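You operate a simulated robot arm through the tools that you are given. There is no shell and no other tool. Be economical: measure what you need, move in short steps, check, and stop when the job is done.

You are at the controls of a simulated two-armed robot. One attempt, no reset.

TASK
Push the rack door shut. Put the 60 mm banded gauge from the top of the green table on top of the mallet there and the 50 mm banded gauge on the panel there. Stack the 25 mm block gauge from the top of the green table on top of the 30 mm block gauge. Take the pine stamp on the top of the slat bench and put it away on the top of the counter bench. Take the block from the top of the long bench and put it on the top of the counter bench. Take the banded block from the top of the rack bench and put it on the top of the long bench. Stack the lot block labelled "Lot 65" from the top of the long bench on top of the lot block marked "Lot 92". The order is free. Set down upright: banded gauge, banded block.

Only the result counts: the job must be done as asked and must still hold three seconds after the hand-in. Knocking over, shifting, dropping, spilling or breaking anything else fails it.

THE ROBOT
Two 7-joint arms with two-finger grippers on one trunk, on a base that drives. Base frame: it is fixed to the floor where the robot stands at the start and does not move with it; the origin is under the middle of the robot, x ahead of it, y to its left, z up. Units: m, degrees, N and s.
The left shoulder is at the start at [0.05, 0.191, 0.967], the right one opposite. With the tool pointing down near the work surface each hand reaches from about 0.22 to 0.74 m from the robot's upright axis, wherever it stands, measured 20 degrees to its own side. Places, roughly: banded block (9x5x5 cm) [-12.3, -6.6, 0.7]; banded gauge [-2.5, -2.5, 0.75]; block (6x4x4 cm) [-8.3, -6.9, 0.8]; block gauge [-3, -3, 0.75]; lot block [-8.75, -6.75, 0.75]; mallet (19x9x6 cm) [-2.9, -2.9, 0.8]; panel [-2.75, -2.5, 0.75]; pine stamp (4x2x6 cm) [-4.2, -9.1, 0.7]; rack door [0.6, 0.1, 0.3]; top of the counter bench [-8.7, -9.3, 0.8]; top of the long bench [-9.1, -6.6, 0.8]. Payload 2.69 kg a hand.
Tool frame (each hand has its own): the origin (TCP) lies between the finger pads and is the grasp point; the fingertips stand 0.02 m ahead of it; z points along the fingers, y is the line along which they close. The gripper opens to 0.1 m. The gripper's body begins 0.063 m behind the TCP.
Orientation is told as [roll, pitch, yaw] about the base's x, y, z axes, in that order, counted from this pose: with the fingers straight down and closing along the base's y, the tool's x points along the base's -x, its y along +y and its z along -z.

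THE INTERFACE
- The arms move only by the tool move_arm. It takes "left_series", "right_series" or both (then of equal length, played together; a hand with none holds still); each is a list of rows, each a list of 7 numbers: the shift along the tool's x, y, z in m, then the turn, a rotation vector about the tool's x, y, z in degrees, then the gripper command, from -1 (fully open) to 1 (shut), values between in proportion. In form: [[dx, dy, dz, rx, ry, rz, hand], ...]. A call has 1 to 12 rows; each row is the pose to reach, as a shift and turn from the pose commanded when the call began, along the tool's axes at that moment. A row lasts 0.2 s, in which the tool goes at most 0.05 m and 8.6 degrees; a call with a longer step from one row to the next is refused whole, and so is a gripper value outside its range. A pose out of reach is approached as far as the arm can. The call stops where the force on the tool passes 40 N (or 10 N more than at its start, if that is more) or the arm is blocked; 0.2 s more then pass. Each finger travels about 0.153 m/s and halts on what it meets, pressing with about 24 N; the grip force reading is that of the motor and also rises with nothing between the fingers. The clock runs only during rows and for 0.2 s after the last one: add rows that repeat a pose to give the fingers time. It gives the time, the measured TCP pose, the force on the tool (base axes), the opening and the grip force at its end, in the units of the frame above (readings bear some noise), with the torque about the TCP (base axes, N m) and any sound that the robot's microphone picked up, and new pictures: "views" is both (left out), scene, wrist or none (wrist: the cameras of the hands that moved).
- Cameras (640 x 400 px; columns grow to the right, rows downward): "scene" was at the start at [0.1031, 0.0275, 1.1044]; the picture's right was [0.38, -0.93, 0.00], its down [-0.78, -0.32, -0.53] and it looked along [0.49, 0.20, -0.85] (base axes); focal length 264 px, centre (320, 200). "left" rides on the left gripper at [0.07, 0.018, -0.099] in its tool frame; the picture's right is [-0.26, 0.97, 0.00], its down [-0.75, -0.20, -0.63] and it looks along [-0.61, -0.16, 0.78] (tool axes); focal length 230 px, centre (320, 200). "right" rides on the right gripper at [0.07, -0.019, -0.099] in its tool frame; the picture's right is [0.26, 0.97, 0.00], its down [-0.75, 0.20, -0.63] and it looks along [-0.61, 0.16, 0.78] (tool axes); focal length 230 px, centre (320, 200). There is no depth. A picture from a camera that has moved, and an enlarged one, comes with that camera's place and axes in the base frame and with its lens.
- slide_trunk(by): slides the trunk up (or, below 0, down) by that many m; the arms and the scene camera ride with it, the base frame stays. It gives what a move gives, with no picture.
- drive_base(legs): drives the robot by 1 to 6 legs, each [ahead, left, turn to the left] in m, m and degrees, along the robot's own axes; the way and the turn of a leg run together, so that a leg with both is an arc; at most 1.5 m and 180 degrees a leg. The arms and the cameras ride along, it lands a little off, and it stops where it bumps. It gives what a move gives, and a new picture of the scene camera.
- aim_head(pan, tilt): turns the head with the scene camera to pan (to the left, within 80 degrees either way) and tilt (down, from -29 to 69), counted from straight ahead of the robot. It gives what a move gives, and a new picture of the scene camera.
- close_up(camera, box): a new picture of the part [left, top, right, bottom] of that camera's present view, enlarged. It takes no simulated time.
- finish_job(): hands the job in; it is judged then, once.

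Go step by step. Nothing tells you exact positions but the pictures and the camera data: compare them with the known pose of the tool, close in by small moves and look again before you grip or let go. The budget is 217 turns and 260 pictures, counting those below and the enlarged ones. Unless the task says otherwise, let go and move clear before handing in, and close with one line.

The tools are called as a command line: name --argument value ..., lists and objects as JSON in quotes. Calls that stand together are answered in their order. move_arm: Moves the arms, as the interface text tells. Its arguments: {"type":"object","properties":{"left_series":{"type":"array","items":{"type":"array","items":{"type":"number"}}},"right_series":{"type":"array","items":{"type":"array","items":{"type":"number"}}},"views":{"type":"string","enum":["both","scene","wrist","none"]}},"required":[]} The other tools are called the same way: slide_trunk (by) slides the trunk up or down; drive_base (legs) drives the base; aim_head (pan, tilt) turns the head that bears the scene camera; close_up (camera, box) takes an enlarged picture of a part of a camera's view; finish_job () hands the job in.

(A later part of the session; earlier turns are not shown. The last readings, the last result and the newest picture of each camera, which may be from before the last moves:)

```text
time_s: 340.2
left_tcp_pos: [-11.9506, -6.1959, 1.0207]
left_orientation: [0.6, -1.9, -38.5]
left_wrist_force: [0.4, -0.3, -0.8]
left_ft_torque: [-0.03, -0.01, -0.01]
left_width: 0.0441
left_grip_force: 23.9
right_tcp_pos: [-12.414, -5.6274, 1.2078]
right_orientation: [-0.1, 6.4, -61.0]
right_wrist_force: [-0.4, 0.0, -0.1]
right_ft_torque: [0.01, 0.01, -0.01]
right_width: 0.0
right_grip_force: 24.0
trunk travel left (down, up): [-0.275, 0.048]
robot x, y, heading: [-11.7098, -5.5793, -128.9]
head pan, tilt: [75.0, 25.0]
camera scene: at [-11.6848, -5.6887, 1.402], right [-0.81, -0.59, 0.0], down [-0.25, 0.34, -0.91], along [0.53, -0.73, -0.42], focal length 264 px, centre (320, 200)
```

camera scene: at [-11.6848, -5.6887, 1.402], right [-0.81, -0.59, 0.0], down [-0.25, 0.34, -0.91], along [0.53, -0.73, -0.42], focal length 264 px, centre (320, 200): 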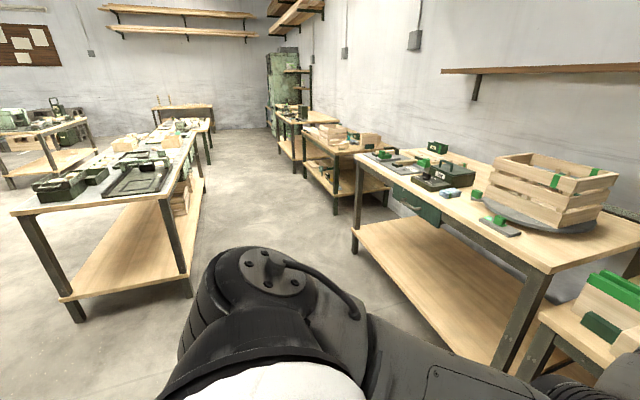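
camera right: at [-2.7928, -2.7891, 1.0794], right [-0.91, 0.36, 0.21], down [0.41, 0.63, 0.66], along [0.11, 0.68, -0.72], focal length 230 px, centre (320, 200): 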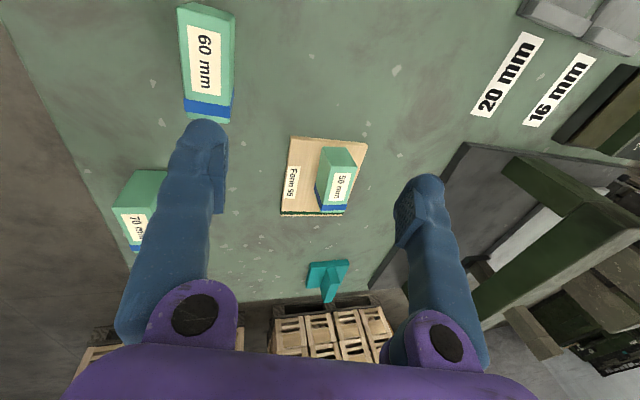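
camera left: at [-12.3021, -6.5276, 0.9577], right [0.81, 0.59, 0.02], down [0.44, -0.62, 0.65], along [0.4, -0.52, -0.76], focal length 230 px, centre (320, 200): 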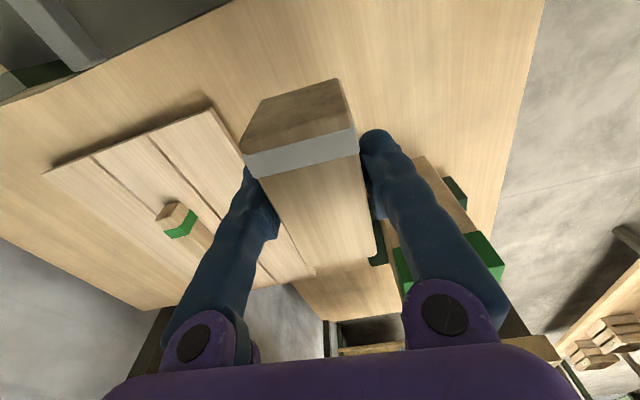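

The base touched the right-hand bench. I'll strafe left first, then back out past the long bench's end.

drive_base --legs '[[0.03, 0.62, 0], [-1.0, 0, 0], [-1.0, 0, 0]]'

aim_head --pan 50 --tilt 28

```text
time_s: 355.9
left_tcp_pos: [-10.218, -5.0486, 1.0208]
left_orientation: [0.5, -1.7, -38.1]
left_wrist_force: [0.0, 0.8, -0.7]
left_ft_torque: [0.0, 0.02, 0.01]
left_width: 0.044
left_grip_force: 23.8
right_tcp_pos: [-10.6872, -4.4834, 1.2093]
right_orientation: [-0.2, 6.2, -60.4]
right_wrist_force: [-0.3, 0.2, 0.4]
right_ft_torque: [-0.01, 0.01, -0.01]
right_width: 0.0002
right_grip_force: 23.9
trunk travel left (down, up): [-0.275, 0.048]
robot x, y, heading: [-9.988, -4.4388, -128.3]
head pan, tilt: [75.0, 25.0]
camera scene: at [-9.9577, -4.5393, 1.4021], right [-0.8, -0.6, 0.0], down [-0.25, 0.34, -0.91], along [0.54, -0.73, -0.42], focal length 264 px, centre (320, 200)
```

scene: 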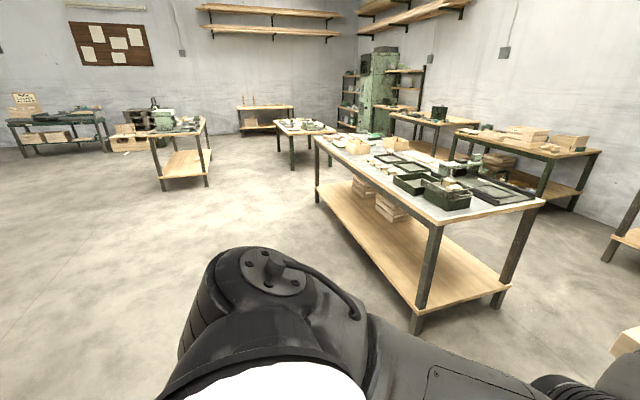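

```text
time_s: 356.8
left_tcp_pos: [-10.219, -5.0485, 1.0206]
left_orientation: [0.5, -1.8, -38.1]
left_wrist_force: [-0.6, -0.7, -1.6]
left_ft_torque: [-0.04, 0.01, -0.01]
left_width: 0.044
left_grip_force: 24.0
right_tcp_pos: [-10.6879, -4.4843, 1.21]
right_orientation: [-0.1, 6.2, -60.4]
right_wrist_force: [0.2, 0.6, 0.2]
right_ft_torque: [-0.01, 0.01, -0.01]
right_width: 0.0
right_grip_force: 23.9
trunk travel left (down, up): [-0.275, 0.048]
robot x, y, heading: [-9.9843, -4.4393, -128.4]
head pan, tilt: [50.0, 28.0]
camera scene: at [-9.9944, -4.5548, 1.3973], right [-0.98, -0.2, 0.0], down [-0.09, 0.46, -0.88], along [0.18, -0.86, -0.47], focal length 264 px, centre (320, 200)
```

scene: 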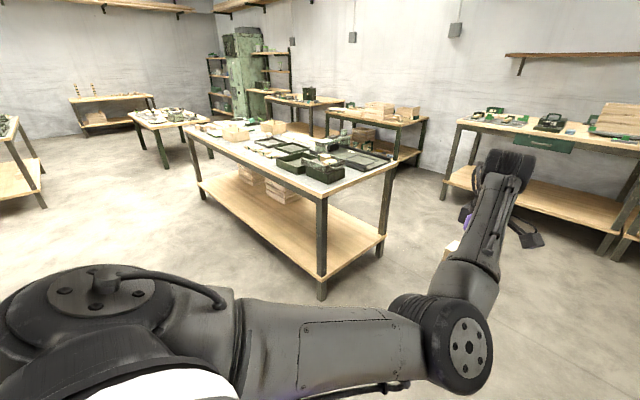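

drive_base --legs '[[-0.1, 0.6, -0.5], [0, 1.3, 0]]'

aim_head --pan 15 --tilt 38

```text
time_s: 373.4
left_tcp_pos: [-8.6856, -6.1193, 1.0213]
left_orientation: [0.5, -1.8, -37.7]
left_wrist_force: [-0.1, -0.8, -1.1]
left_ft_torque: [0.01, 0.0, 0.01]
left_width: 0.0439
left_grip_force: 24.3
right_tcp_pos: [-9.1568, -5.5584, 1.2087]
right_orientation: [-0.1, 6.3, -60.0]
right_wrist_force: [-0.4, 0.1, -0.4]
right_ft_torque: [-0.01, -0.02, 0.03]
right_width: 0.0
right_grip_force: 23.9
trunk travel left (down, up): [-0.275, 0.048]
robot x, y, heading: [-8.4586, -5.5057, -128.1]
head pan, tilt: [50.0, 28.0]
camera scene: at [-8.4637, -5.6245, 1.3972], right [-0.98, -0.21, 0.0], down [-0.1, 0.46, -0.88], along [0.18, -0.86, -0.47], focal length 264 px, centre (320, 200)
```

scene: 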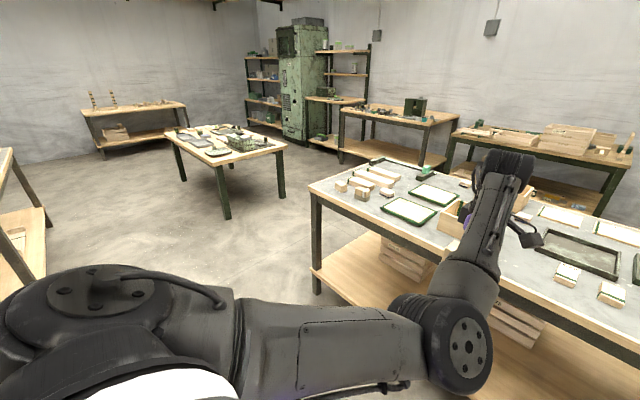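

```text
time_s: 374.4
left_tcp_pos: [-8.6837, -6.1194, 1.0205]
left_orientation: [0.4, -1.8, -37.7]
left_wrist_force: [-0.1, 0.0, -0.5]
left_ft_torque: [-0.02, -0.01, -0.01]
left_width: 0.0439
left_grip_force: 23.9
right_tcp_pos: [-9.156, -5.5583, 1.2085]
right_orientation: [-0.1, 6.3, -59.8]
right_wrist_force: [-0.4, -0.4, -0.9]
right_ft_torque: [-0.01, 0.03, 0.01]
right_width: 0.0003
right_grip_force: 23.8
trunk travel left (down, up): [-0.275, 0.048]
robot x, y, heading: [-8.4575, -5.5047, -128.0]
head pan, tilt: [15.0, 38.0]
camera scene: at [-8.5163, -5.6148, 1.3817], right [-0.92, 0.39, 0.0], down [0.24, 0.57, -0.79], along [-0.31, -0.73, -0.62], focal length 264 px, centre (320, 200)
```

scene: 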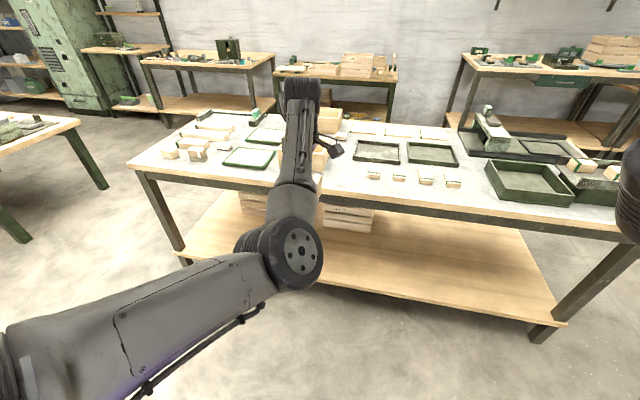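

close_up --camera "scene" --box '[120, 90, 480, 210]'

```text
1.78 times, centred on (300, 150) of scene
camera zoom: at [-8.5163, -5.6148, 1.3817], right [-0.92, 0.39, 0.0], down [0.24, 0.57, -0.79], along [-0.31, -0.73, -0.62], focal length 470 px, centre (356, 289)
```

zoom: 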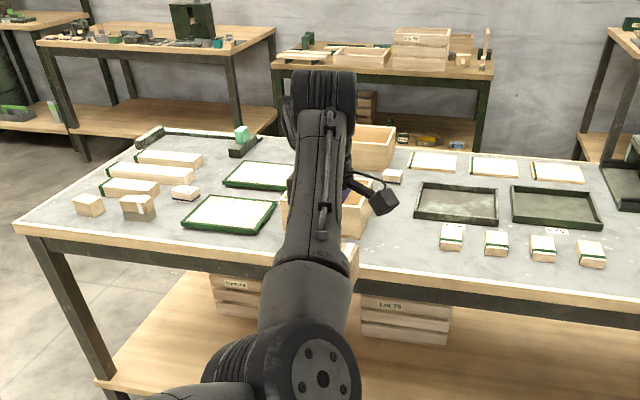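

drive_base --legs '[[0, 0.75, -0.7]]'

aim_head --pan -8 --tilt 40

close_up --camera "scene" --box '[160, 100, 480, 260]'

```text
time_s: 381.4
left_tcp_pos: [-8.1193, -6.5777, 1.0203]
left_orientation: [0.5, -1.7, -39.1]
left_wrist_force: [-0.2, -0.3, -0.2]
left_ft_torque: [0.0, 0.03, 0.01]
left_width: 0.0438
left_grip_force: 23.8
right_tcp_pos: [-8.579, -6.006, 1.2084]
right_orientation: [-0.1, 6.3, -61.3]
right_wrist_force: [-0.6, 0.4, -0.4]
right_ft_torque: [0.0, -0.01, 0.0]
right_width: 0.0003
right_grip_force: 23.8
trunk travel left (down, up): [-0.275, 0.048]
robot x, y, heading: [-7.8808, -5.9691, -129.1]
head pan, tilt: [15.0, 38.0]
camera scene: at [-7.9392, -6.0772, 1.3817], right [-0.91, 0.41, 0.0], down [0.25, 0.56, -0.79], along [-0.32, -0.72, -0.62], focal length 264 px, centre (320, 200)
```

scene: 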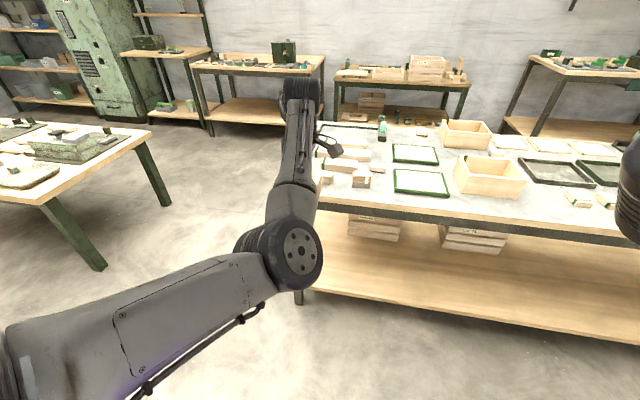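

```text
time_s: 382.2
left_tcp_pos: [-8.1199, -6.578, 1.0204]
left_orientation: [0.5, -1.8, -39.0]
left_wrist_force: [0.0, 0.8, -1.2]
left_ft_torque: [-0.02, -0.02, 0.0]
left_width: 0.0435
left_grip_force: 23.4
right_tcp_pos: [-8.5783, -6.0072, 1.208]
right_orientation: [-0.2, 6.3, -61.3]
right_wrist_force: [-0.1, 0.2, -0.8]
right_ft_torque: [0.01, -0.01, 0.0]
right_width: 0.0
right_grip_force: 24.1
trunk travel left (down, up): [-0.275, 0.048]
robot x, y, heading: [-7.8811, -5.9687, -129.5]
head pan, tilt: [-8.0, 40.0]
camera scene: at [-7.9661, -6.0562, 1.3787], right [-0.68, 0.73, 0.0], down [0.47, 0.44, -0.77], along [-0.56, -0.52, -0.64], focal length 264 px, centre (320, 200)
```

scene: 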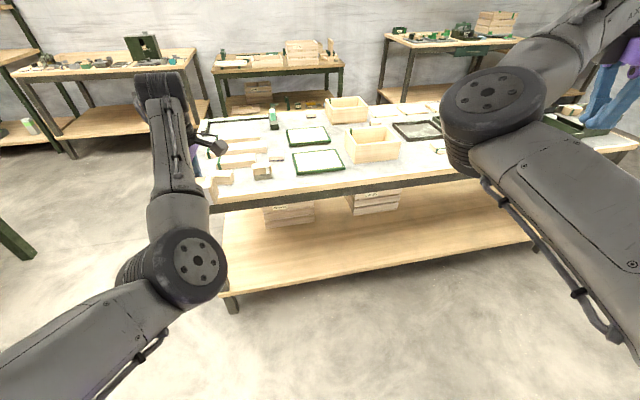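

```text
2.00 times, centred on (320, 180) of scene
camera zoom: at [-7.9661, -6.0562, 1.3787], right [-0.68, 0.73, 0.0], down [0.47, 0.44, -0.77], along [-0.56, -0.52, -0.64], focal length 528 px, centre (320, 240)
```

zoom: 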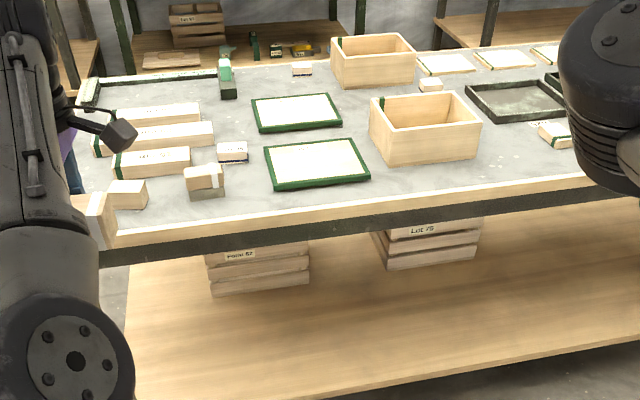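

close_up --camera "scene" --box '[200, 125, 300, 190]'

close_up --camera "scene" --box '[295, 105, 395, 155]'

```text
6.15 times, centred on (250, 158) of scene
camera zoom: at [-7.9661, -6.0562, 1.3787], right [-0.68, 0.73, 0.0], down [0.47, 0.44, -0.77], along [-0.56, -0.52, -0.64], focal length 1626 px, centre (751, 462)
```

zoom: 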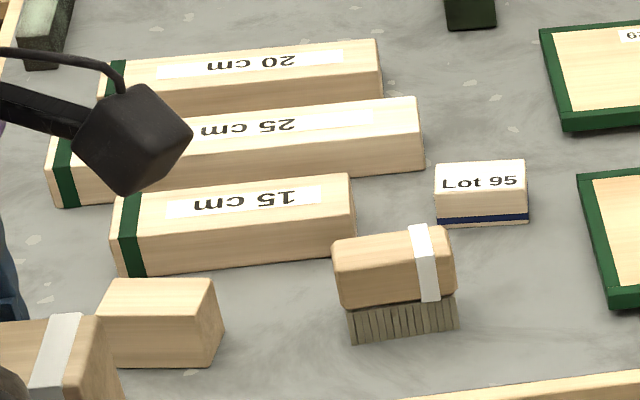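

```text
6.40 times, centred on (345, 130) of scene
camera zoom: at [-7.9661, -6.0562, 1.3787], right [-0.68, 0.73, 0.0], down [0.47, 0.44, -0.77], along [-0.56, -0.52, -0.64], focal length 1691 px, centre (160, 648)
```

zoom: 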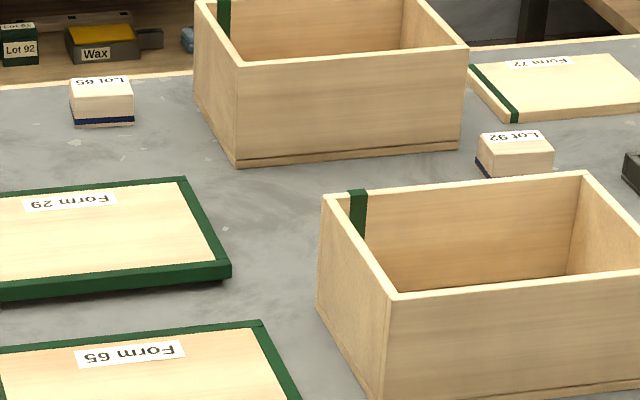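

Labels read: Lot 65 is near (−8.95, −7.02), Lot 92 near (−9.11, −6.72), both near the aisle side. The plain block is near (−8.31, −6.85). I'll put the banded block in the gap near (−8.96, −6.40), so I shift right and ahead.

drive_base --legs '[[0, -0.78, 0.5], [0.4, 0, 0]]'

aim_head --pan 5 --tilt 48

close_up --camera "left" --box '[0, 0, 640, 400]'

```text
time_s: 391.4
left_tcp_pos: [-8.948, -6.4201, 1.0202]
left_orientation: [0.5, -1.7, -38.3]
left_wrist_force: [-0.2, 1.0, -0.8]
left_ft_torque: [0.01, 0.02, 0.02]
left_width: 0.0441
left_grip_force: 24.0
right_tcp_pos: [-9.4165, -5.8551, 1.2093]
right_orientation: [-0.1, 6.3, -60.5]
right_wrist_force: [0.1, -0.1, -0.8]
right_ft_torque: [-0.02, 0.02, 0.02]
right_width: 0.0
right_grip_force: 23.7
trunk travel left (down, up): [-0.275, 0.048]
robot x, y, heading: [-8.7155, -5.8112, -128.7]
head pan, tilt: [-8.0, 40.0]
camera scene: at [-8.8027, -5.8964, 1.3787], right [-0.69, 0.73, 0.0], down [0.47, 0.44, -0.77], along [-0.56, -0.53, -0.64], focal length 264 px, centre (320, 200)
```

scene: 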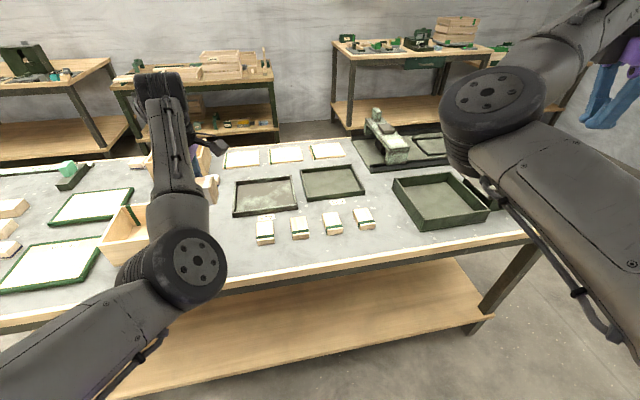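

```text
time_s: 392.1
left_tcp_pos: [-8.9488, -6.4203, 1.0209]
left_orientation: [0.5, -1.8, -38.1]
left_wrist_force: [-0.3, -0.3, -0.4]
left_ft_torque: [0.02, -0.02, -0.01]
left_width: 0.044
left_grip_force: 23.5
right_tcp_pos: [-9.4149, -5.8556, 1.2089]
right_orientation: [-0.2, 6.2, -60.5]
right_wrist_force: [-0.8, -0.4, 0.2]
right_ft_torque: [0.01, -0.02, 0.0]
right_width: 0.0
right_grip_force: 24.2
trunk travel left (down, up): [-0.275, 0.048]
robot x, y, heading: [-8.7096, -5.807, -128.4]
head pan, tilt: [5.0, 48.0]
camera scene: at [-8.7843, -5.9031, 1.3673], right [-0.83, 0.55, 0.0], down [0.41, 0.62, -0.67], along [-0.37, -0.56, -0.74], focal length 264 px, centre (320, 200)
```

scene: 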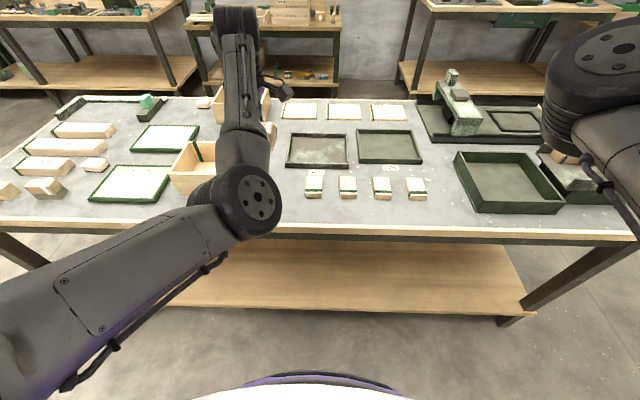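

```text
1.00 times, centred on (320, 200) of left (not enlarged: the box is as wide or as high as the picture)
camera zoom: at [-8.9941, -6.3613, 1.1181], right [0.8, 0.6, 0.02], down [0.45, -0.61, 0.65], along [0.4, -0.51, -0.76], focal length 230 px, centre (320, 200)
```

zoom: 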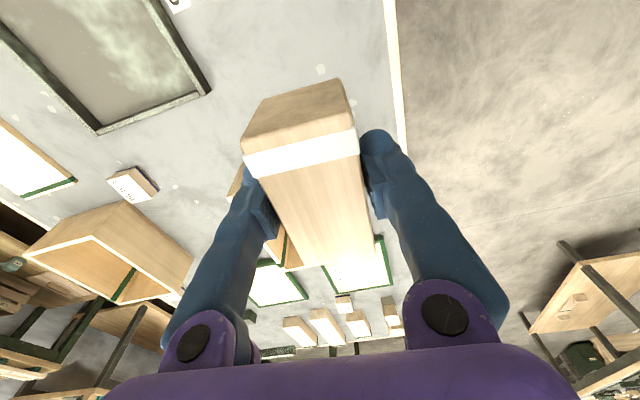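

move_arm --left_series '[[0.01, 0.004, 0.03, 0, 0, 0, 1], [0.0226, 0.0077, 0.07, 0, 0, 0, 1], [0.0226, 0.0077, 0.11, 0, 0, 0, 1], [0.0226, 0.0077, 0.14, 0, 0, 0, 1]]' --views "both"

close_up --camera "scene" --box '[160, 110, 400, 260]'

```text
time_s: 393.1
left_tcp_pos: [-8.9578, -6.4015, 0.8814]
left_orientation: [0.3, -1.8, -38.2]
left_wrist_force: [-0.2, -0.1, -1.3]
left_ft_torque: [-0.01, 0.01, -0.02]
left_width: 0.0439
left_grip_force: 24.1
right_tcp_pos: [-9.4151, -5.855, 1.209]
right_orientation: [-0.1, 6.3, -60.4]
right_wrist_force: [-0.9, 0.1, 0.6]
right_ft_torque: [-0.01, -0.03, -0.01]
right_width: 0.0
right_grip_force: 24.5
trunk travel left (down, up): [-0.275, 0.048]
robot x, y, heading: [-8.7158, -5.8056, -128.6]
head pan, tilt: [5.0, 48.0]
camera scene: at [-8.7844, -5.9035, 1.3673], right [-0.83, 0.55, 0.0], down [0.41, 0.62, -0.67], along [-0.37, -0.56, -0.74], focal length 264 px, centre (320, 200)
camera left: at [-9.0037, -6.3433, 0.9789], right [0.8, 0.6, 0.02], down [0.45, -0.61, 0.65], along [0.4, -0.51, -0.76], focal length 230 px, centre (320, 200)
```

scene: 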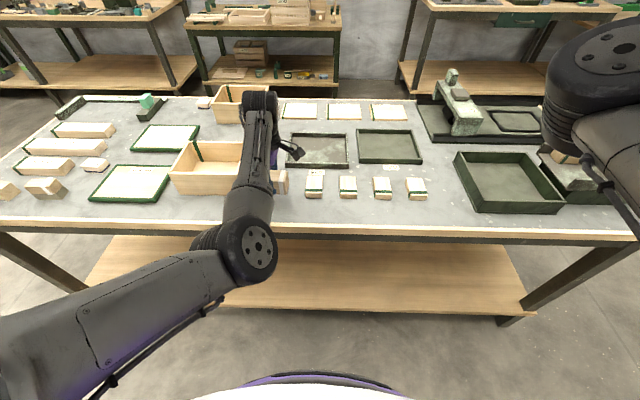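
left: 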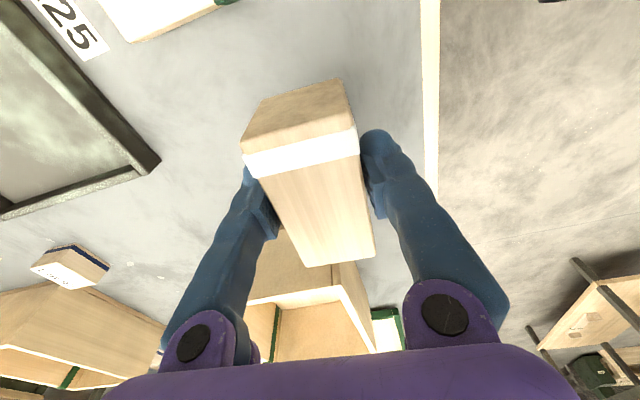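

```text
2.67 times, centred on (280, 185) of scene
camera zoom: at [-8.7844, -5.9035, 1.3673], right [-0.83, 0.55, 0.0], down [0.41, 0.62, -0.67], along [-0.37, -0.56, -0.74], focal length 704 px, centre (427, 240)
```

zoom: 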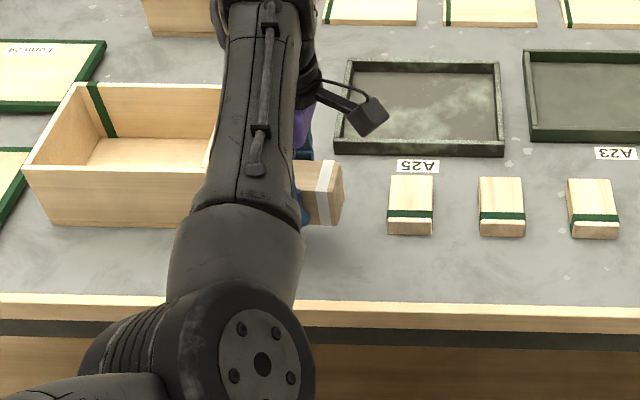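

move_arm --left_series '[[0.0, 0.0, 0.02, 0, 0, 0, 1], [0.0, 0.0, 0.04, 0, 0, 0, 1], [0, 0, 0.046, 0, 0, 0, 1], [0, 0, 0.05, 0, 0, 0, 1], [0, 0, 0.054, 0, 0, 0, 1]]' --views "wrist"

```text
time_s: 394.3
left_tcp_pos: [-8.9562, -6.4025, 0.8315]
left_orientation: [0.0, -2.0, -38.2]
left_wrist_force: [1.3, 2.2, 23.0]
left_ft_torque: [0.05, -0.01, -0.03]
left_width: 0.0447
left_grip_force: 24.1
right_tcp_pos: [-9.4158, -5.8526, 1.2105]
right_orientation: [-0.4, 6.1, -60.5]
right_wrist_force: [0.7, -0.3, 0.0]
right_ft_torque: [0.0, -0.01, 0.01]
right_width: 0.0
right_grip_force: 24.0
trunk travel left (down, up): [-0.275, 0.048]
robot x, y, heading: [-8.7156, -5.8053, -128.6]
head pan, tilt: [5.0, 48.0]
camera left: at [-9.0016, -6.3429, 0.9281], right [0.8, 0.6, 0.01], down [0.45, -0.61, 0.65], along [0.4, -0.52, -0.76], focal length 230 px, centre (320, 200)
```

left: 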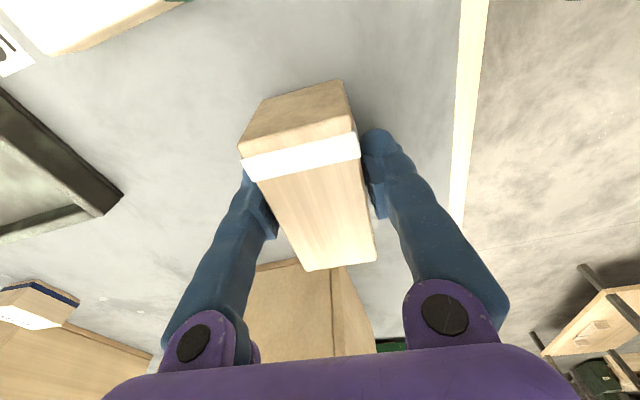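

move_arm --left_series '[[0, 0, -0.003, 0, 0, 0, 1], [0, 0, -0.003, 0, 0, 0, 0], [0, 0, -0.003, 0, 0, 0, -0.6], [0, 0, -0.003, 0, 0, 0, -0.6], [0, 0, -0.04, 0, 0, 0, -0.6], [0, 0, -0.08, 0, 0, 0, -0.6], [0, 0, -0.12, 0, 0, 0, -0.6], [0, 0, -0.16, 0, 0, 0, -0.6], [0, 0.04, -0.19, 0, 0, 0, -0.6]]' --views "wrist"

close_up --camera "scene" --box '[160, 110, 400, 260]'

```text
time_s: 396.3
left_tcp_pos: [-8.9551, -6.4024, 0.9925]
left_orientation: [0.5, -1.8, -38.2]
left_wrist_force: [-0.3, -0.6, -0.4]
left_ft_torque: [0.02, 0.03, 0.0]
left_width: 0.0799
left_grip_force: 0.1
left hand out of reach, approached as far as the arm can: row 9
right_tcp_pos: [-9.4137, -5.8561, 1.2102]
right_orientation: [-0.2, 6.3, -60.5]
right_wrist_force: [-0.5, 1.0, 0.3]
right_ft_torque: [0.0, 0.02, 0.01]
right_width: 0.0
right_grip_force: 23.8
trunk travel left (down, up): [-0.275, 0.048]
robot x, y, heading: [-8.7145, -5.8095, -128.2]
head pan, tilt: [5.0, 48.0]
camera left: at [-9.0009, -6.3439, 1.09], right [0.8, 0.6, 0.02], down [0.45, -0.61, 0.65], along [0.4, -0.51, -0.76], focal length 230 px, centre (320, 200)
```

left: 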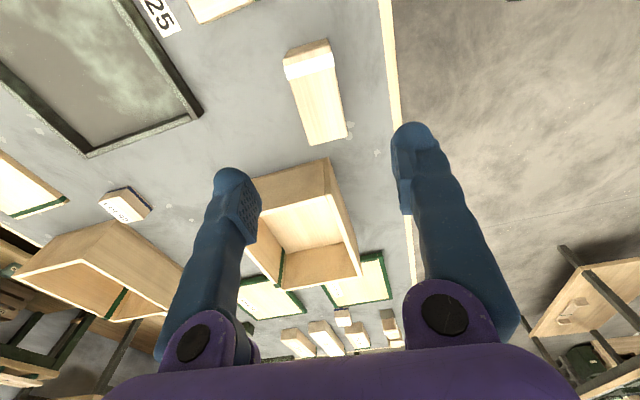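

```text
2.67 times, centred on (280, 185) of scene
camera zoom: at [-8.7842, -5.9034, 1.3672], right [-0.83, 0.55, 0.0], down [0.41, 0.62, -0.67], along [-0.37, -0.56, -0.74], focal length 704 px, centre (427, 240)
```

zoom: 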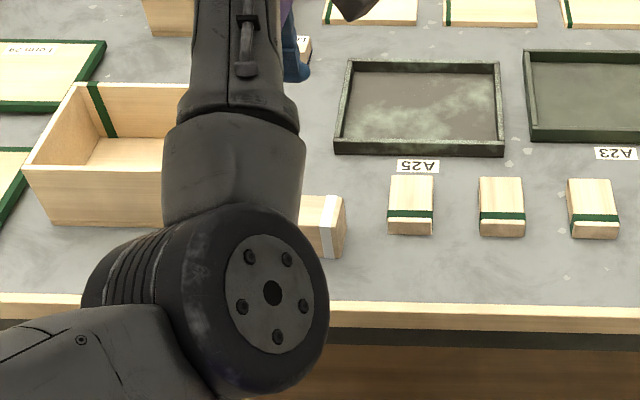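

The banded block stands on the long bench. Now I'll turn the left hand back to neutral yaw to pick up the plain block.

move_arm --left_series '[[0, 0, 0, 0, 0, 8.2, -1], [0, 0, 0, 0, 0, 16.4, -1], [0, 0, 0, 0, 0, 24.6, -1], [0, 0, 0, 0, 0, 32.8, -1], [0, 0, 0, 0, 0, 41, -1], [0, 0, 0, 0, 0, 49.2, -1], [0, 0, 0, 0, 0, 57.4, -1], [0, 0.02, -0.02, 0, 0, 65.6, -1], [0, 0.04, -0.03, 0, 0, 73.8, -1], [0, 0.06, -0.04, 0, 0, 82, -1], [0, 0.08, -0.05, 0, 0, 90, -1], [0, 0.08, -0.05, 0, 0, 90, -1]]' --views "none"

drive_base --legs '[[0, 0.75, -0.3]]'

```text
time_s: 398.9
left_tcp_pos: [-8.9433, -6.4119, 0.9977]
left_orientation: [1.9, 0.5, -128.3]
left_wrist_force: [-0.3, -0.6, 0.0]
left_ft_torque: [0.01, 0.04, 0.03]
left_width: 0.1
left_grip_force: 0.0
left hand out of reach, approached as far as the arm can: row 8, 9, 10, 11, 12
right_tcp_pos: [-9.4147, -5.8544, 1.21]
right_orientation: [-0.2, 6.1, -60.6]
right_wrist_force: [0.4, -0.1, -0.5]
right_ft_torque: [0.0, 0.03, 0.0]
right_width: 0.0
right_grip_force: 24.4
trunk travel left (down, up): [-0.275, 0.048]
robot x, y, heading: [-8.7145, -5.806, -128.6]
head pan, tilt: [5.0, 48.0]
```

```text
time_s: 405.8
left_tcp_pos: [-8.3698, -6.8705, 0.9983]
left_orientation: [1.7, 0.5, -128.2]
left_wrist_force: [0.4, 0.2, 0.5]
left_ft_torque: [-0.04, -0.01, 0.0]
left_width: 0.0999
left_grip_force: 0.0
right_tcp_pos: [-8.8418, -6.3109, 1.2089]
right_orientation: [-0.2, 6.2, -60.5]
right_wrist_force: [-0.7, 0.1, -1.4]
right_ft_torque: [0.01, 0.01, -0.01]
right_width: 0.0002
right_grip_force: 23.9
trunk travel left (down, up): [-0.275, 0.048]
robot x, y, heading: [-8.1441, -6.2634, -128.7]
head pan, tilt: [5.0, 48.0]
camera scene: at [-8.2115, -6.3603, 1.3673], right [-0.83, 0.55, 0.0], down [0.41, 0.62, -0.67], along [-0.37, -0.56, -0.74], focal length 264 px, centre (320, 200)
```

scene: 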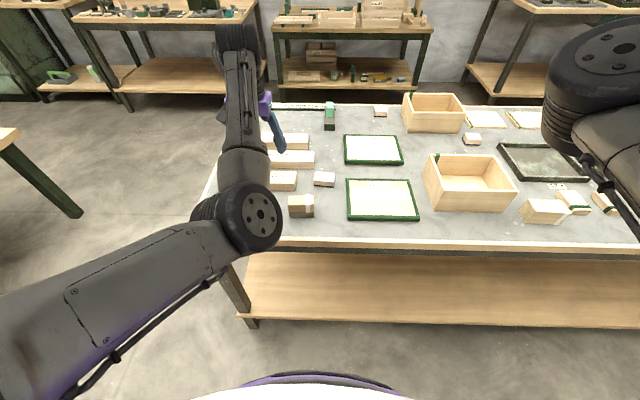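

drive_base --legs '[[-0.05, 0.035, 0]]'

close_up --camera "left" --box '[0, 0, 640, 400]'

```text
time_s: 406.8
left_tcp_pos: [-8.3122, -6.8528, 0.9984]
left_orientation: [1.8, 0.4, -128.5]
left_wrist_force: [-0.2, -0.3, -0.1]
left_ft_torque: [-0.04, 0.04, -0.02]
left_width: 0.0999
left_grip_force: 0.1
right_tcp_pos: [-8.7814, -6.2922, 1.2093]
right_orientation: [-0.2, 6.2, -60.7]
right_wrist_force: [0.3, 0.8, -0.1]
right_ft_torque: [-0.02, 0.01, 0.02]
right_width: 0.0
right_grip_force: 23.7
trunk travel left (down, up): [-0.275, 0.048]
robot x, y, heading: [-8.082, -6.2459, -128.5]
head pan, tilt: [5.0, 48.0]
camera scene: at [-8.1521, -6.3435, 1.3674], right [-0.83, 0.56, 0.0], down [0.41, 0.62, -0.67], along [-0.37, -0.56, -0.74], focal length 264 px, centre (320, 200)
```

scene: 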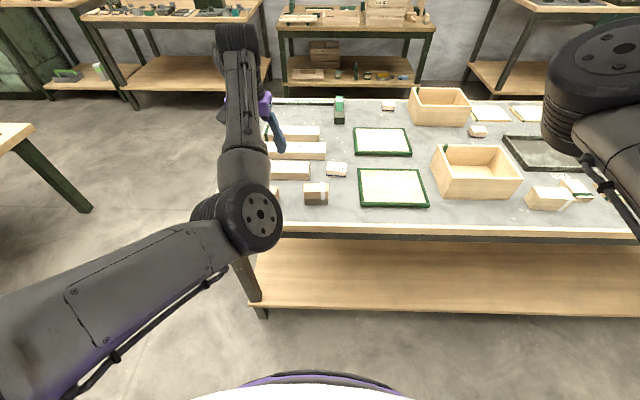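

```text
1.00 times, centred on (320, 200) of left (not enlarged: the box is as wide or as high as the picture)
camera zoom: at [-8.2568, -6.8084, 1.0992], right [0.6, -0.8, 0.03], down [-0.64, -0.45, 0.62], along [-0.48, -0.39, -0.79], focal length 230 px, centre (320, 200)
```

zoom: 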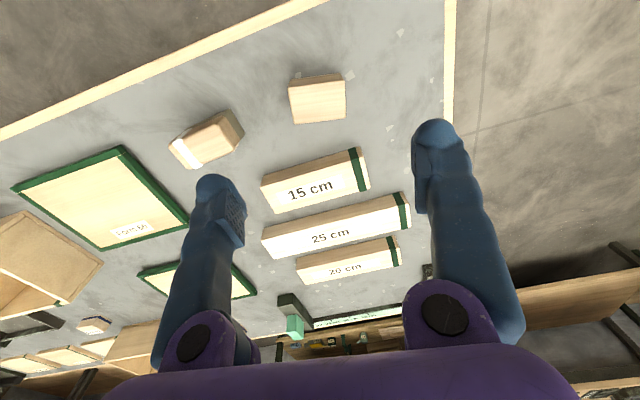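

move_arm --left_series '[[0, 0, 0.04, 0, 0, 4, -1], [0, 0, 0.08, 0, 0, 8, -1], [0, 0, 0.11, 0, 0, 9.5, -1], [0, 0, 0.13, 0, 0, 9.5, -1]]' --views "wrist"

```text
time_s: 407.8
left_tcp_pos: [-8.3075, -6.8582, 0.8675]
left_orientation: [1.7, 0.8, -138.0]
left_wrist_force: [-0.1, -0.9, 1.0]
left_ft_torque: [0.02, 0.0, -0.03]
left_width: 0.0999
left_grip_force: 0.1
right_tcp_pos: [-8.7831, -6.2929, 1.2101]
right_orientation: [-0.2, 6.3, -60.8]
right_wrist_force: [-0.2, -0.1, -0.1]
right_ft_torque: [-0.03, -0.04, 0.02]
right_width: 0.0001
right_grip_force: 24.0
trunk travel left (down, up): [-0.275, 0.048]
robot x, y, heading: [-8.0847, -6.2464, -128.7]
head pan, tilt: [5.0, 48.0]
camera left: at [-8.2466, -6.8238, 0.9687], right [0.45, -0.89, 0.03], down [-0.71, -0.35, 0.61], along [-0.54, -0.3, -0.79], focal length 230 px, centre (320, 200)
```

left: 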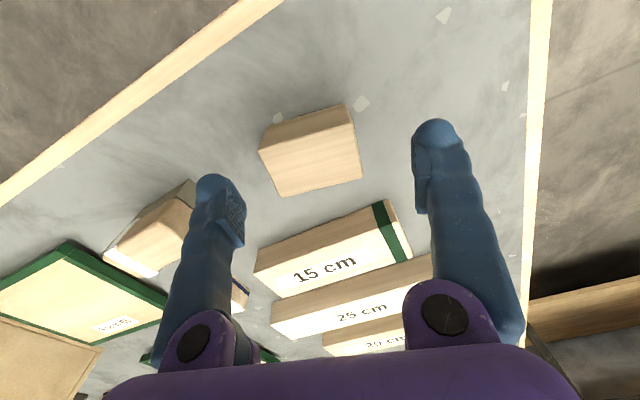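

move_arm --left_series '[[0, -0.003, 0.015, 0, 0, 0, -0.75], [0, -0.004, 0.03, 0, 0, 0, -0.75], [0, -0.004, 0.043, 0, 0, 0, -0.75], [0, -0.004, 0.043, 0, 0, 0, 0.2], [0, -0.004, 0.043, 0, 0, 0, 1], [0, -0.004, 0.043, 0, 0, 0, 1], [0, -0.004, 0.02, 0, 0, 0, 1], [0, -0.004, -0.02, 0, 0, 0, 1], [0, -0.004, -0.06, 0, 0, 0, 1], [0, -0.004, -0.1, 0, 0, 0, 1], [0, -0.004, -0.13, 0, 0, 0, 1]]' --views "wrist"

```text
time_s: 410.2
left_tcp_pos: [-8.3174, -6.8494, 0.999]
left_orientation: [1.7, 0.8, -137.9]
left_wrist_force: [-0.1, 0.5, -1.3]
left_ft_torque: [-0.02, -0.02, 0.01]
left_width: 0.0588
left_grip_force: 23.7
right_tcp_pos: [-8.7832, -6.2911, 1.2085]
right_orientation: [-0.2, 6.2, -60.7]
right_wrist_force: [-0.9, 0.3, -0.3]
right_ft_torque: [0.02, 0.03, 0.03]
right_width: 0.0
right_grip_force: 23.8
trunk travel left (down, up): [-0.275, 0.048]
robot x, y, heading: [-8.0833, -6.2464, -128.5]
head pan, tilt: [5.0, 48.0]
camera left: at [-8.2551, -6.8165, 1.0997], right [0.46, -0.89, 0.03], down [-0.71, -0.35, 0.61], along [-0.54, -0.3, -0.79], focal length 230 px, centre (320, 200)
```

left: 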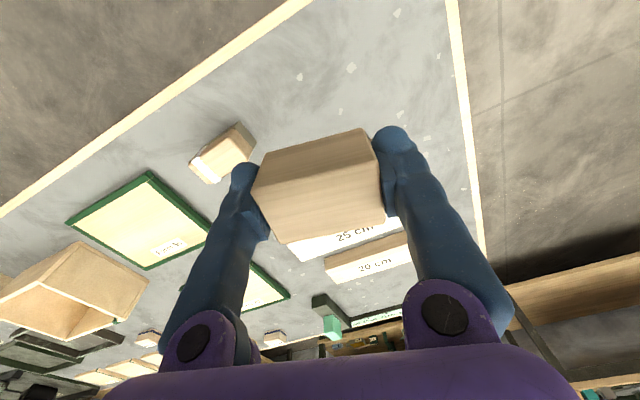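

I have the block. Now I'll go back to the counter bench through the gap between the middle table and the long bench.

drive_base --legs '[[-0.15, 0, 0], [0, 0.93, -0.3], [1.0, 0, 0], [0.93, 0, 0], [0, 0.6, 0]]'

aim_head --pan 10 --tilt 42

```text
time_s: 434.4
left_tcp_pos: [-8.2737, -9.2035, 0.9969]
left_orientation: [1.6, 0.8, -140.2]
left_wrist_force: [1.3, 0.9, -1.3]
left_ft_torque: [0.02, 0.02, -0.01]
left_width: 0.0589
left_grip_force: 23.7
right_tcp_pos: [-8.7188, -8.6264, 1.2092]
right_orientation: [-0.1, 6.2, -63.0]
right_wrist_force: [0.2, -0.2, -0.4]
right_ft_torque: [0.0, 0.01, -0.03]
right_width: 0.0
right_grip_force: 23.6
trunk travel left (down, up): [-0.275, 0.048]
robot x, y, heading: [-8.0174, -8.6118, -131.0]
head pan, tilt: [5.0, 48.0]
camera scene: at [-8.0903, -8.703, 1.3673], right [-0.81, 0.59, 0.0], down [0.44, 0.6, -0.67], along [-0.39, -0.54, -0.74], focal length 264 px, centre (320, 200)
```

scene: 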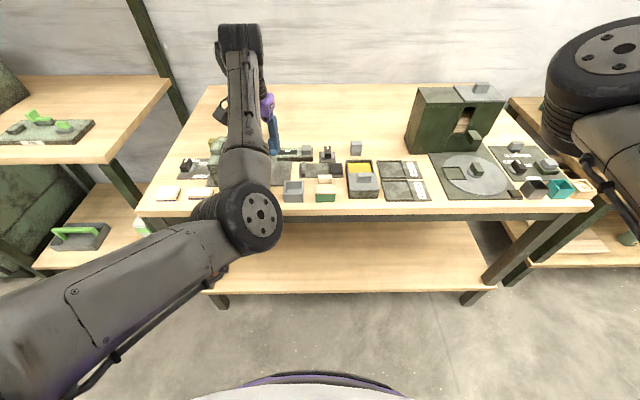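

```text
time_s: 435.0
left_tcp_pos: [-8.2741, -9.2025, 0.9985]
left_orientation: [1.9, 0.6, -140.1]
left_wrist_force: [0.6, -1.1, -0.3]
left_ft_torque: [-0.04, 0.02, -0.02]
left_width: 0.0588
left_grip_force: 24.2
right_tcp_pos: [-8.7186, -8.6266, 1.2089]
right_orientation: [0.0, 6.2, -62.9]
right_wrist_force: [0.4, 0.0, -0.5]
right_ft_torque: [0.01, -0.04, -0.02]
right_width: 0.0
right_grip_force: 23.3
trunk travel left (down, up): [-0.275, 0.048]
robot x, y, heading: [-8.0175, -8.6114, -130.7]
head pan, tilt: [10.0, 42.0]
camera scene: at [-8.0872, -8.7108, 1.3758], right [-0.86, 0.52, 0.0], down [0.35, 0.57, -0.74], along [-0.38, -0.64, -0.67], focal length 264 px, centre (320, 200)
```

scene: 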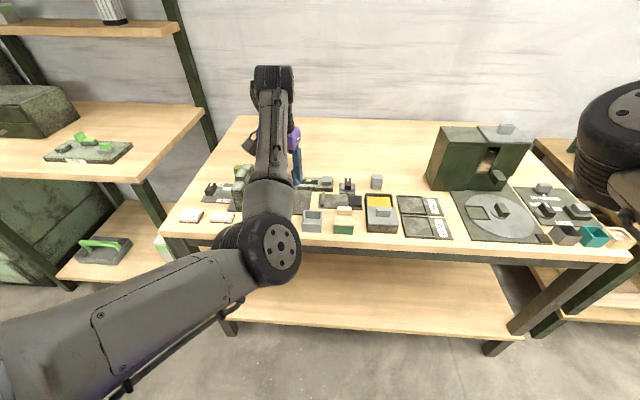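

drive_base --legs '[[0.24, 0.04, 0]]'

close_up --camera "left" --box '[0, 0, 640, 400]'

```text
time_s: 436.8
left_tcp_pos: [-8.3941, -9.4002, 0.999]
left_orientation: [1.8, 0.7, -140.1]
left_wrist_force: [-0.7, 0.4, -1.2]
left_ft_torque: [0.0, 0.04, 0.0]
left_width: 0.0589
left_grip_force: 24.1
right_tcp_pos: [-8.84, -8.8249, 1.2094]
right_orientation: [-0.1, 6.2, -62.8]
right_wrist_force: [-0.5, 0.4, -0.4]
right_ft_torque: [-0.04, 0.03, 0.02]
right_width: 0.0001
right_grip_force: 24.2
trunk travel left (down, up): [-0.275, 0.048]
robot x, y, heading: [-8.1388, -8.8078, -131.0]
head pan, tilt: [10.0, 42.0]
stopped in leg 1: the robot was blocked; the commanded pose is now the measured one
camera scene: at [-8.2081, -8.9074, 1.3758], right [-0.86, 0.51, 0.0], down [0.34, 0.57, -0.74], along [-0.38, -0.64, -0.67], focal length 264 px, centre (320, 200)
```

scene: 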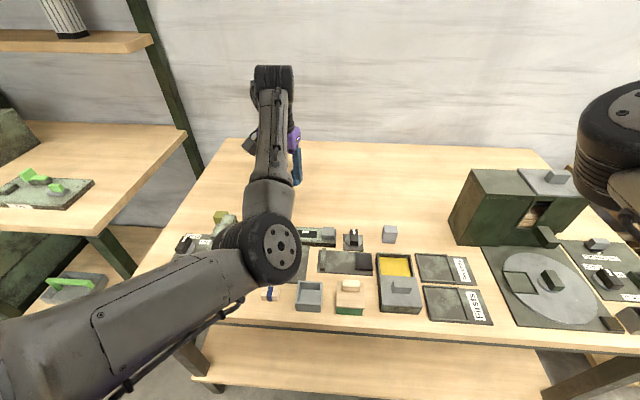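

```text
1.00 times, centred on (320, 200) of left (not enlarged: the box is as wide or as high as the picture)
camera zoom: at [-8.3318, -9.3685, 1.0999], right [0.42, -0.91, 0.03], down [-0.72, -0.32, 0.61], along [-0.55, -0.28, -0.79], focal length 230 px, centre (320, 200)
```

zoom: 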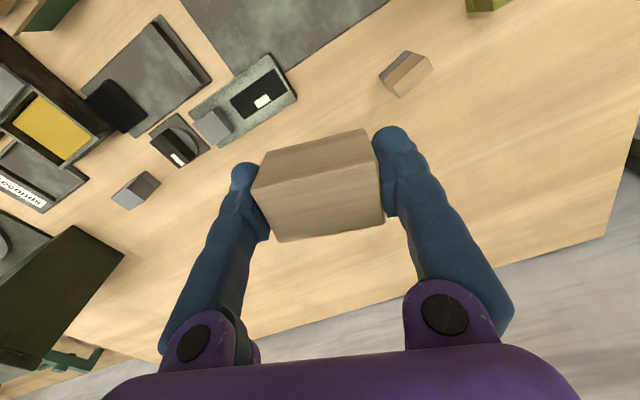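

move_arm --left_series '[[-0.03, 0.008, 0, 0, 0, 0, 1], [-0.06, 0.015, 0.01, 0, 0, 0, 1], [-0.06, 0.015, 0.05, 0, 0, 0, 1], [-0.06, 0.015, 0.09, 0, 0, 0, 1], [-0.06, 0.015, 0.13, 0, 0, 0, 1], [-0.06, 0.015, 0.155, 0, 0, 0, 1]]' --views "both"

```text
time_s: 438.2
left_tcp_pos: [-8.4256, -9.4509, 0.844]
left_orientation: [1.8, 0.6, -140.1]
left_wrist_force: [0.2, 0.4, 0.0]
left_ft_torque: [0.0, -0.01, -0.01]
left_width: 0.0587
left_grip_force: 24.0
right_tcp_pos: [-8.8392, -8.8257, 1.2072]
right_orientation: [-0.2, 6.4, -63.0]
right_wrist_force: [0.5, -0.7, 0.0]
right_ft_torque: [0.01, 0.02, 0.01]
right_width: 0.0
right_grip_force: 24.0
trunk travel left (down, up): [-0.275, 0.048]
robot x, y, heading: [-8.1404, -8.8117, -131.0]
head pan, tilt: [10.0, 42.0]
camera scene: at [-8.2082, -8.908, 1.3758], right [-0.86, 0.51, 0.0], down [0.34, 0.57, -0.74], along [-0.38, -0.64, -0.67], focal length 264 px, centre (320, 200)
camera left: at [-8.3627, -9.4202, 0.9443], right [0.42, -0.91, 0.03], down [-0.72, -0.32, 0.61], along [-0.55, -0.28, -0.79], focal length 230 px, centre (320, 200)
```

scene: 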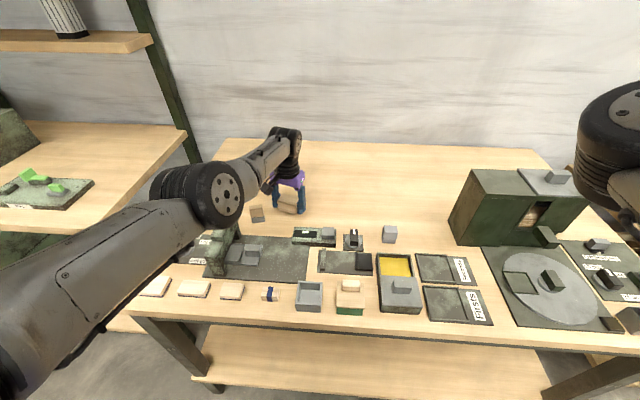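
left: 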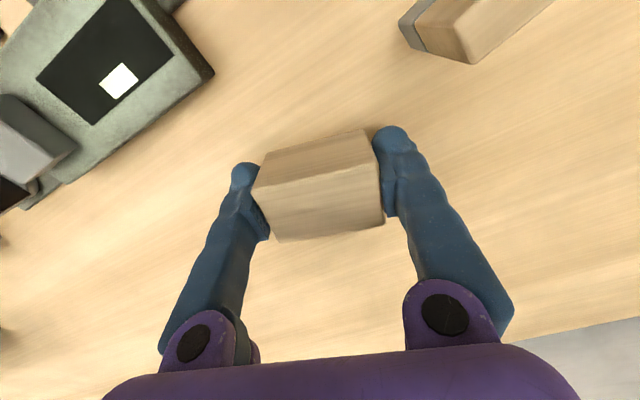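

move_arm --left_series '[[0, 0, 0.008, 0, 0, 0, 1], [0, 0, 0.014, 0, 0, 0, 1], [0, 0, 0.018, 0, 0, 0, 1], [0, 0, 0.021, 0, 0, 0, 1], [0, 0, 0.023, 0, 0, 0, 1]]' --views "none"

```text
time_s: 439.4
left_tcp_pos: [-8.4202, -9.449, 0.826]
left_orientation: [1.8, 0.4, -140.1]
left_wrist_force: [-2.7, -1.0, 8.5]
left_ft_torque: [0.26, 0.1, 0.06]
left_width: 0.0589
left_grip_force: 24.1
left hand out of reach, approached as far as the arm can: row 1, 2, 3, 4, 5
right_tcp_pos: [-8.8394, -8.8242, 1.2098]
right_orientation: [-0.3, 6.2, -62.9]
right_wrist_force: [-0.8, 0.1, -0.2]
right_ft_torque: [0.02, -0.01, 0.01]
right_width: 0.0
right_grip_force: 24.2
trunk travel left (down, up): [-0.275, 0.048]
robot x, y, heading: [-8.1377, -8.8098, -130.9]
head pan, tilt: [10.0, 42.0]
```

Contact is made. I'll release and lift.

move_arm --left_series '[[0, 0, 0, 0, 0, 0, 0], [0, 0, 0, 0, 0, 0, -0.6], [0, 0, 0, 0, 0, 0, -0.6], [0, 0, -0.04, 0, 0, 0, -0.6], [0, 0, -0.08, 0, 0, 0, -0.6], [0.02, 0, -0.12, 0, 0, 0, -0.6], [0.04, 0, -0.16, 0, 0, 0, -0.6], [0.08, 0, -0.18, 0, 0, 0, -0.6], [0.12, 0, -0.18, 0, 0, 0, -0.6], [0.16, 0, -0.18, 0, 0, 0, -0.6]]' --views "wrist"

close_up --camera "scene" --box '[160, 160, 400, 310]'

```text
time_s: 441.6
left_tcp_pos: [-8.3236, -9.403, 0.9551]
left_orientation: [1.8, 0.6, -140.1]
left_wrist_force: [0.7, -0.6, 0.4]
left_ft_torque: [-0.01, 0.03, -0.04]
left_width: 0.0799
left_grip_force: 0.0
left hand out of reach, approached as far as the arm can: row 8, 9, 10
right_tcp_pos: [-8.8398, -8.8252, 1.2087]
right_orientation: [-0.2, 6.2, -62.9]
right_wrist_force: [0.6, -0.3, -0.2]
right_ft_torque: [0.0, 0.02, -0.02]
right_width: 0.0
right_grip_force: 24.4
trunk travel left (down, up): [-0.275, 0.048]
robot x, y, heading: [-8.1347, -8.8052, -130.9]
head pan, tilt: [10.0, 42.0]
camera left: at [-8.2613, -9.3718, 1.0563], right [0.42, -0.91, 0.03], down [-0.72, -0.32, 0.61], along [-0.55, -0.28, -0.79], focal length 230 px, centre (320, 200)
```

left: 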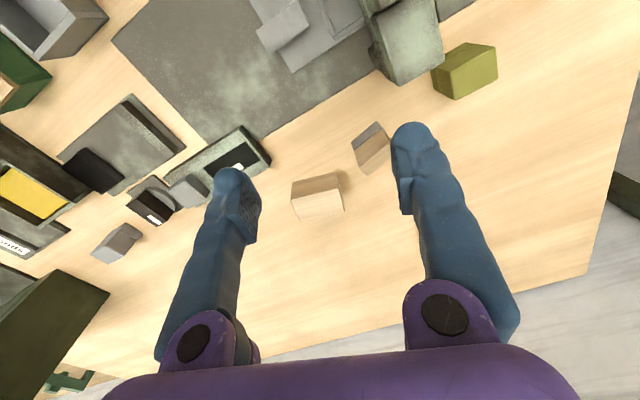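

```text
2.67 times, centred on (280, 235) of scene
camera zoom: at [-8.2078, -8.9082, 1.3758], right [-0.86, 0.51, 0.0], down [0.34, 0.57, -0.74], along [-0.38, -0.64, -0.67], focal length 704 px, centre (427, 107)
```

zoom: 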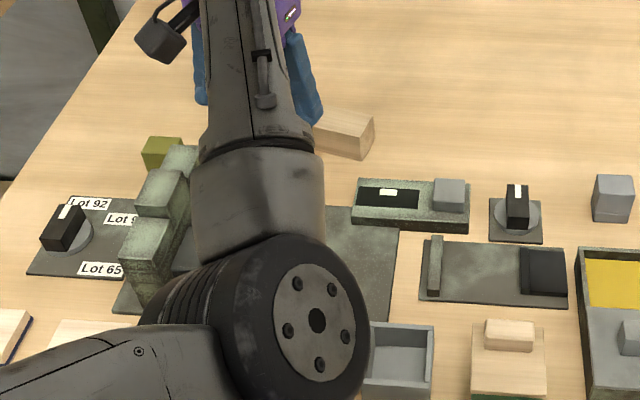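

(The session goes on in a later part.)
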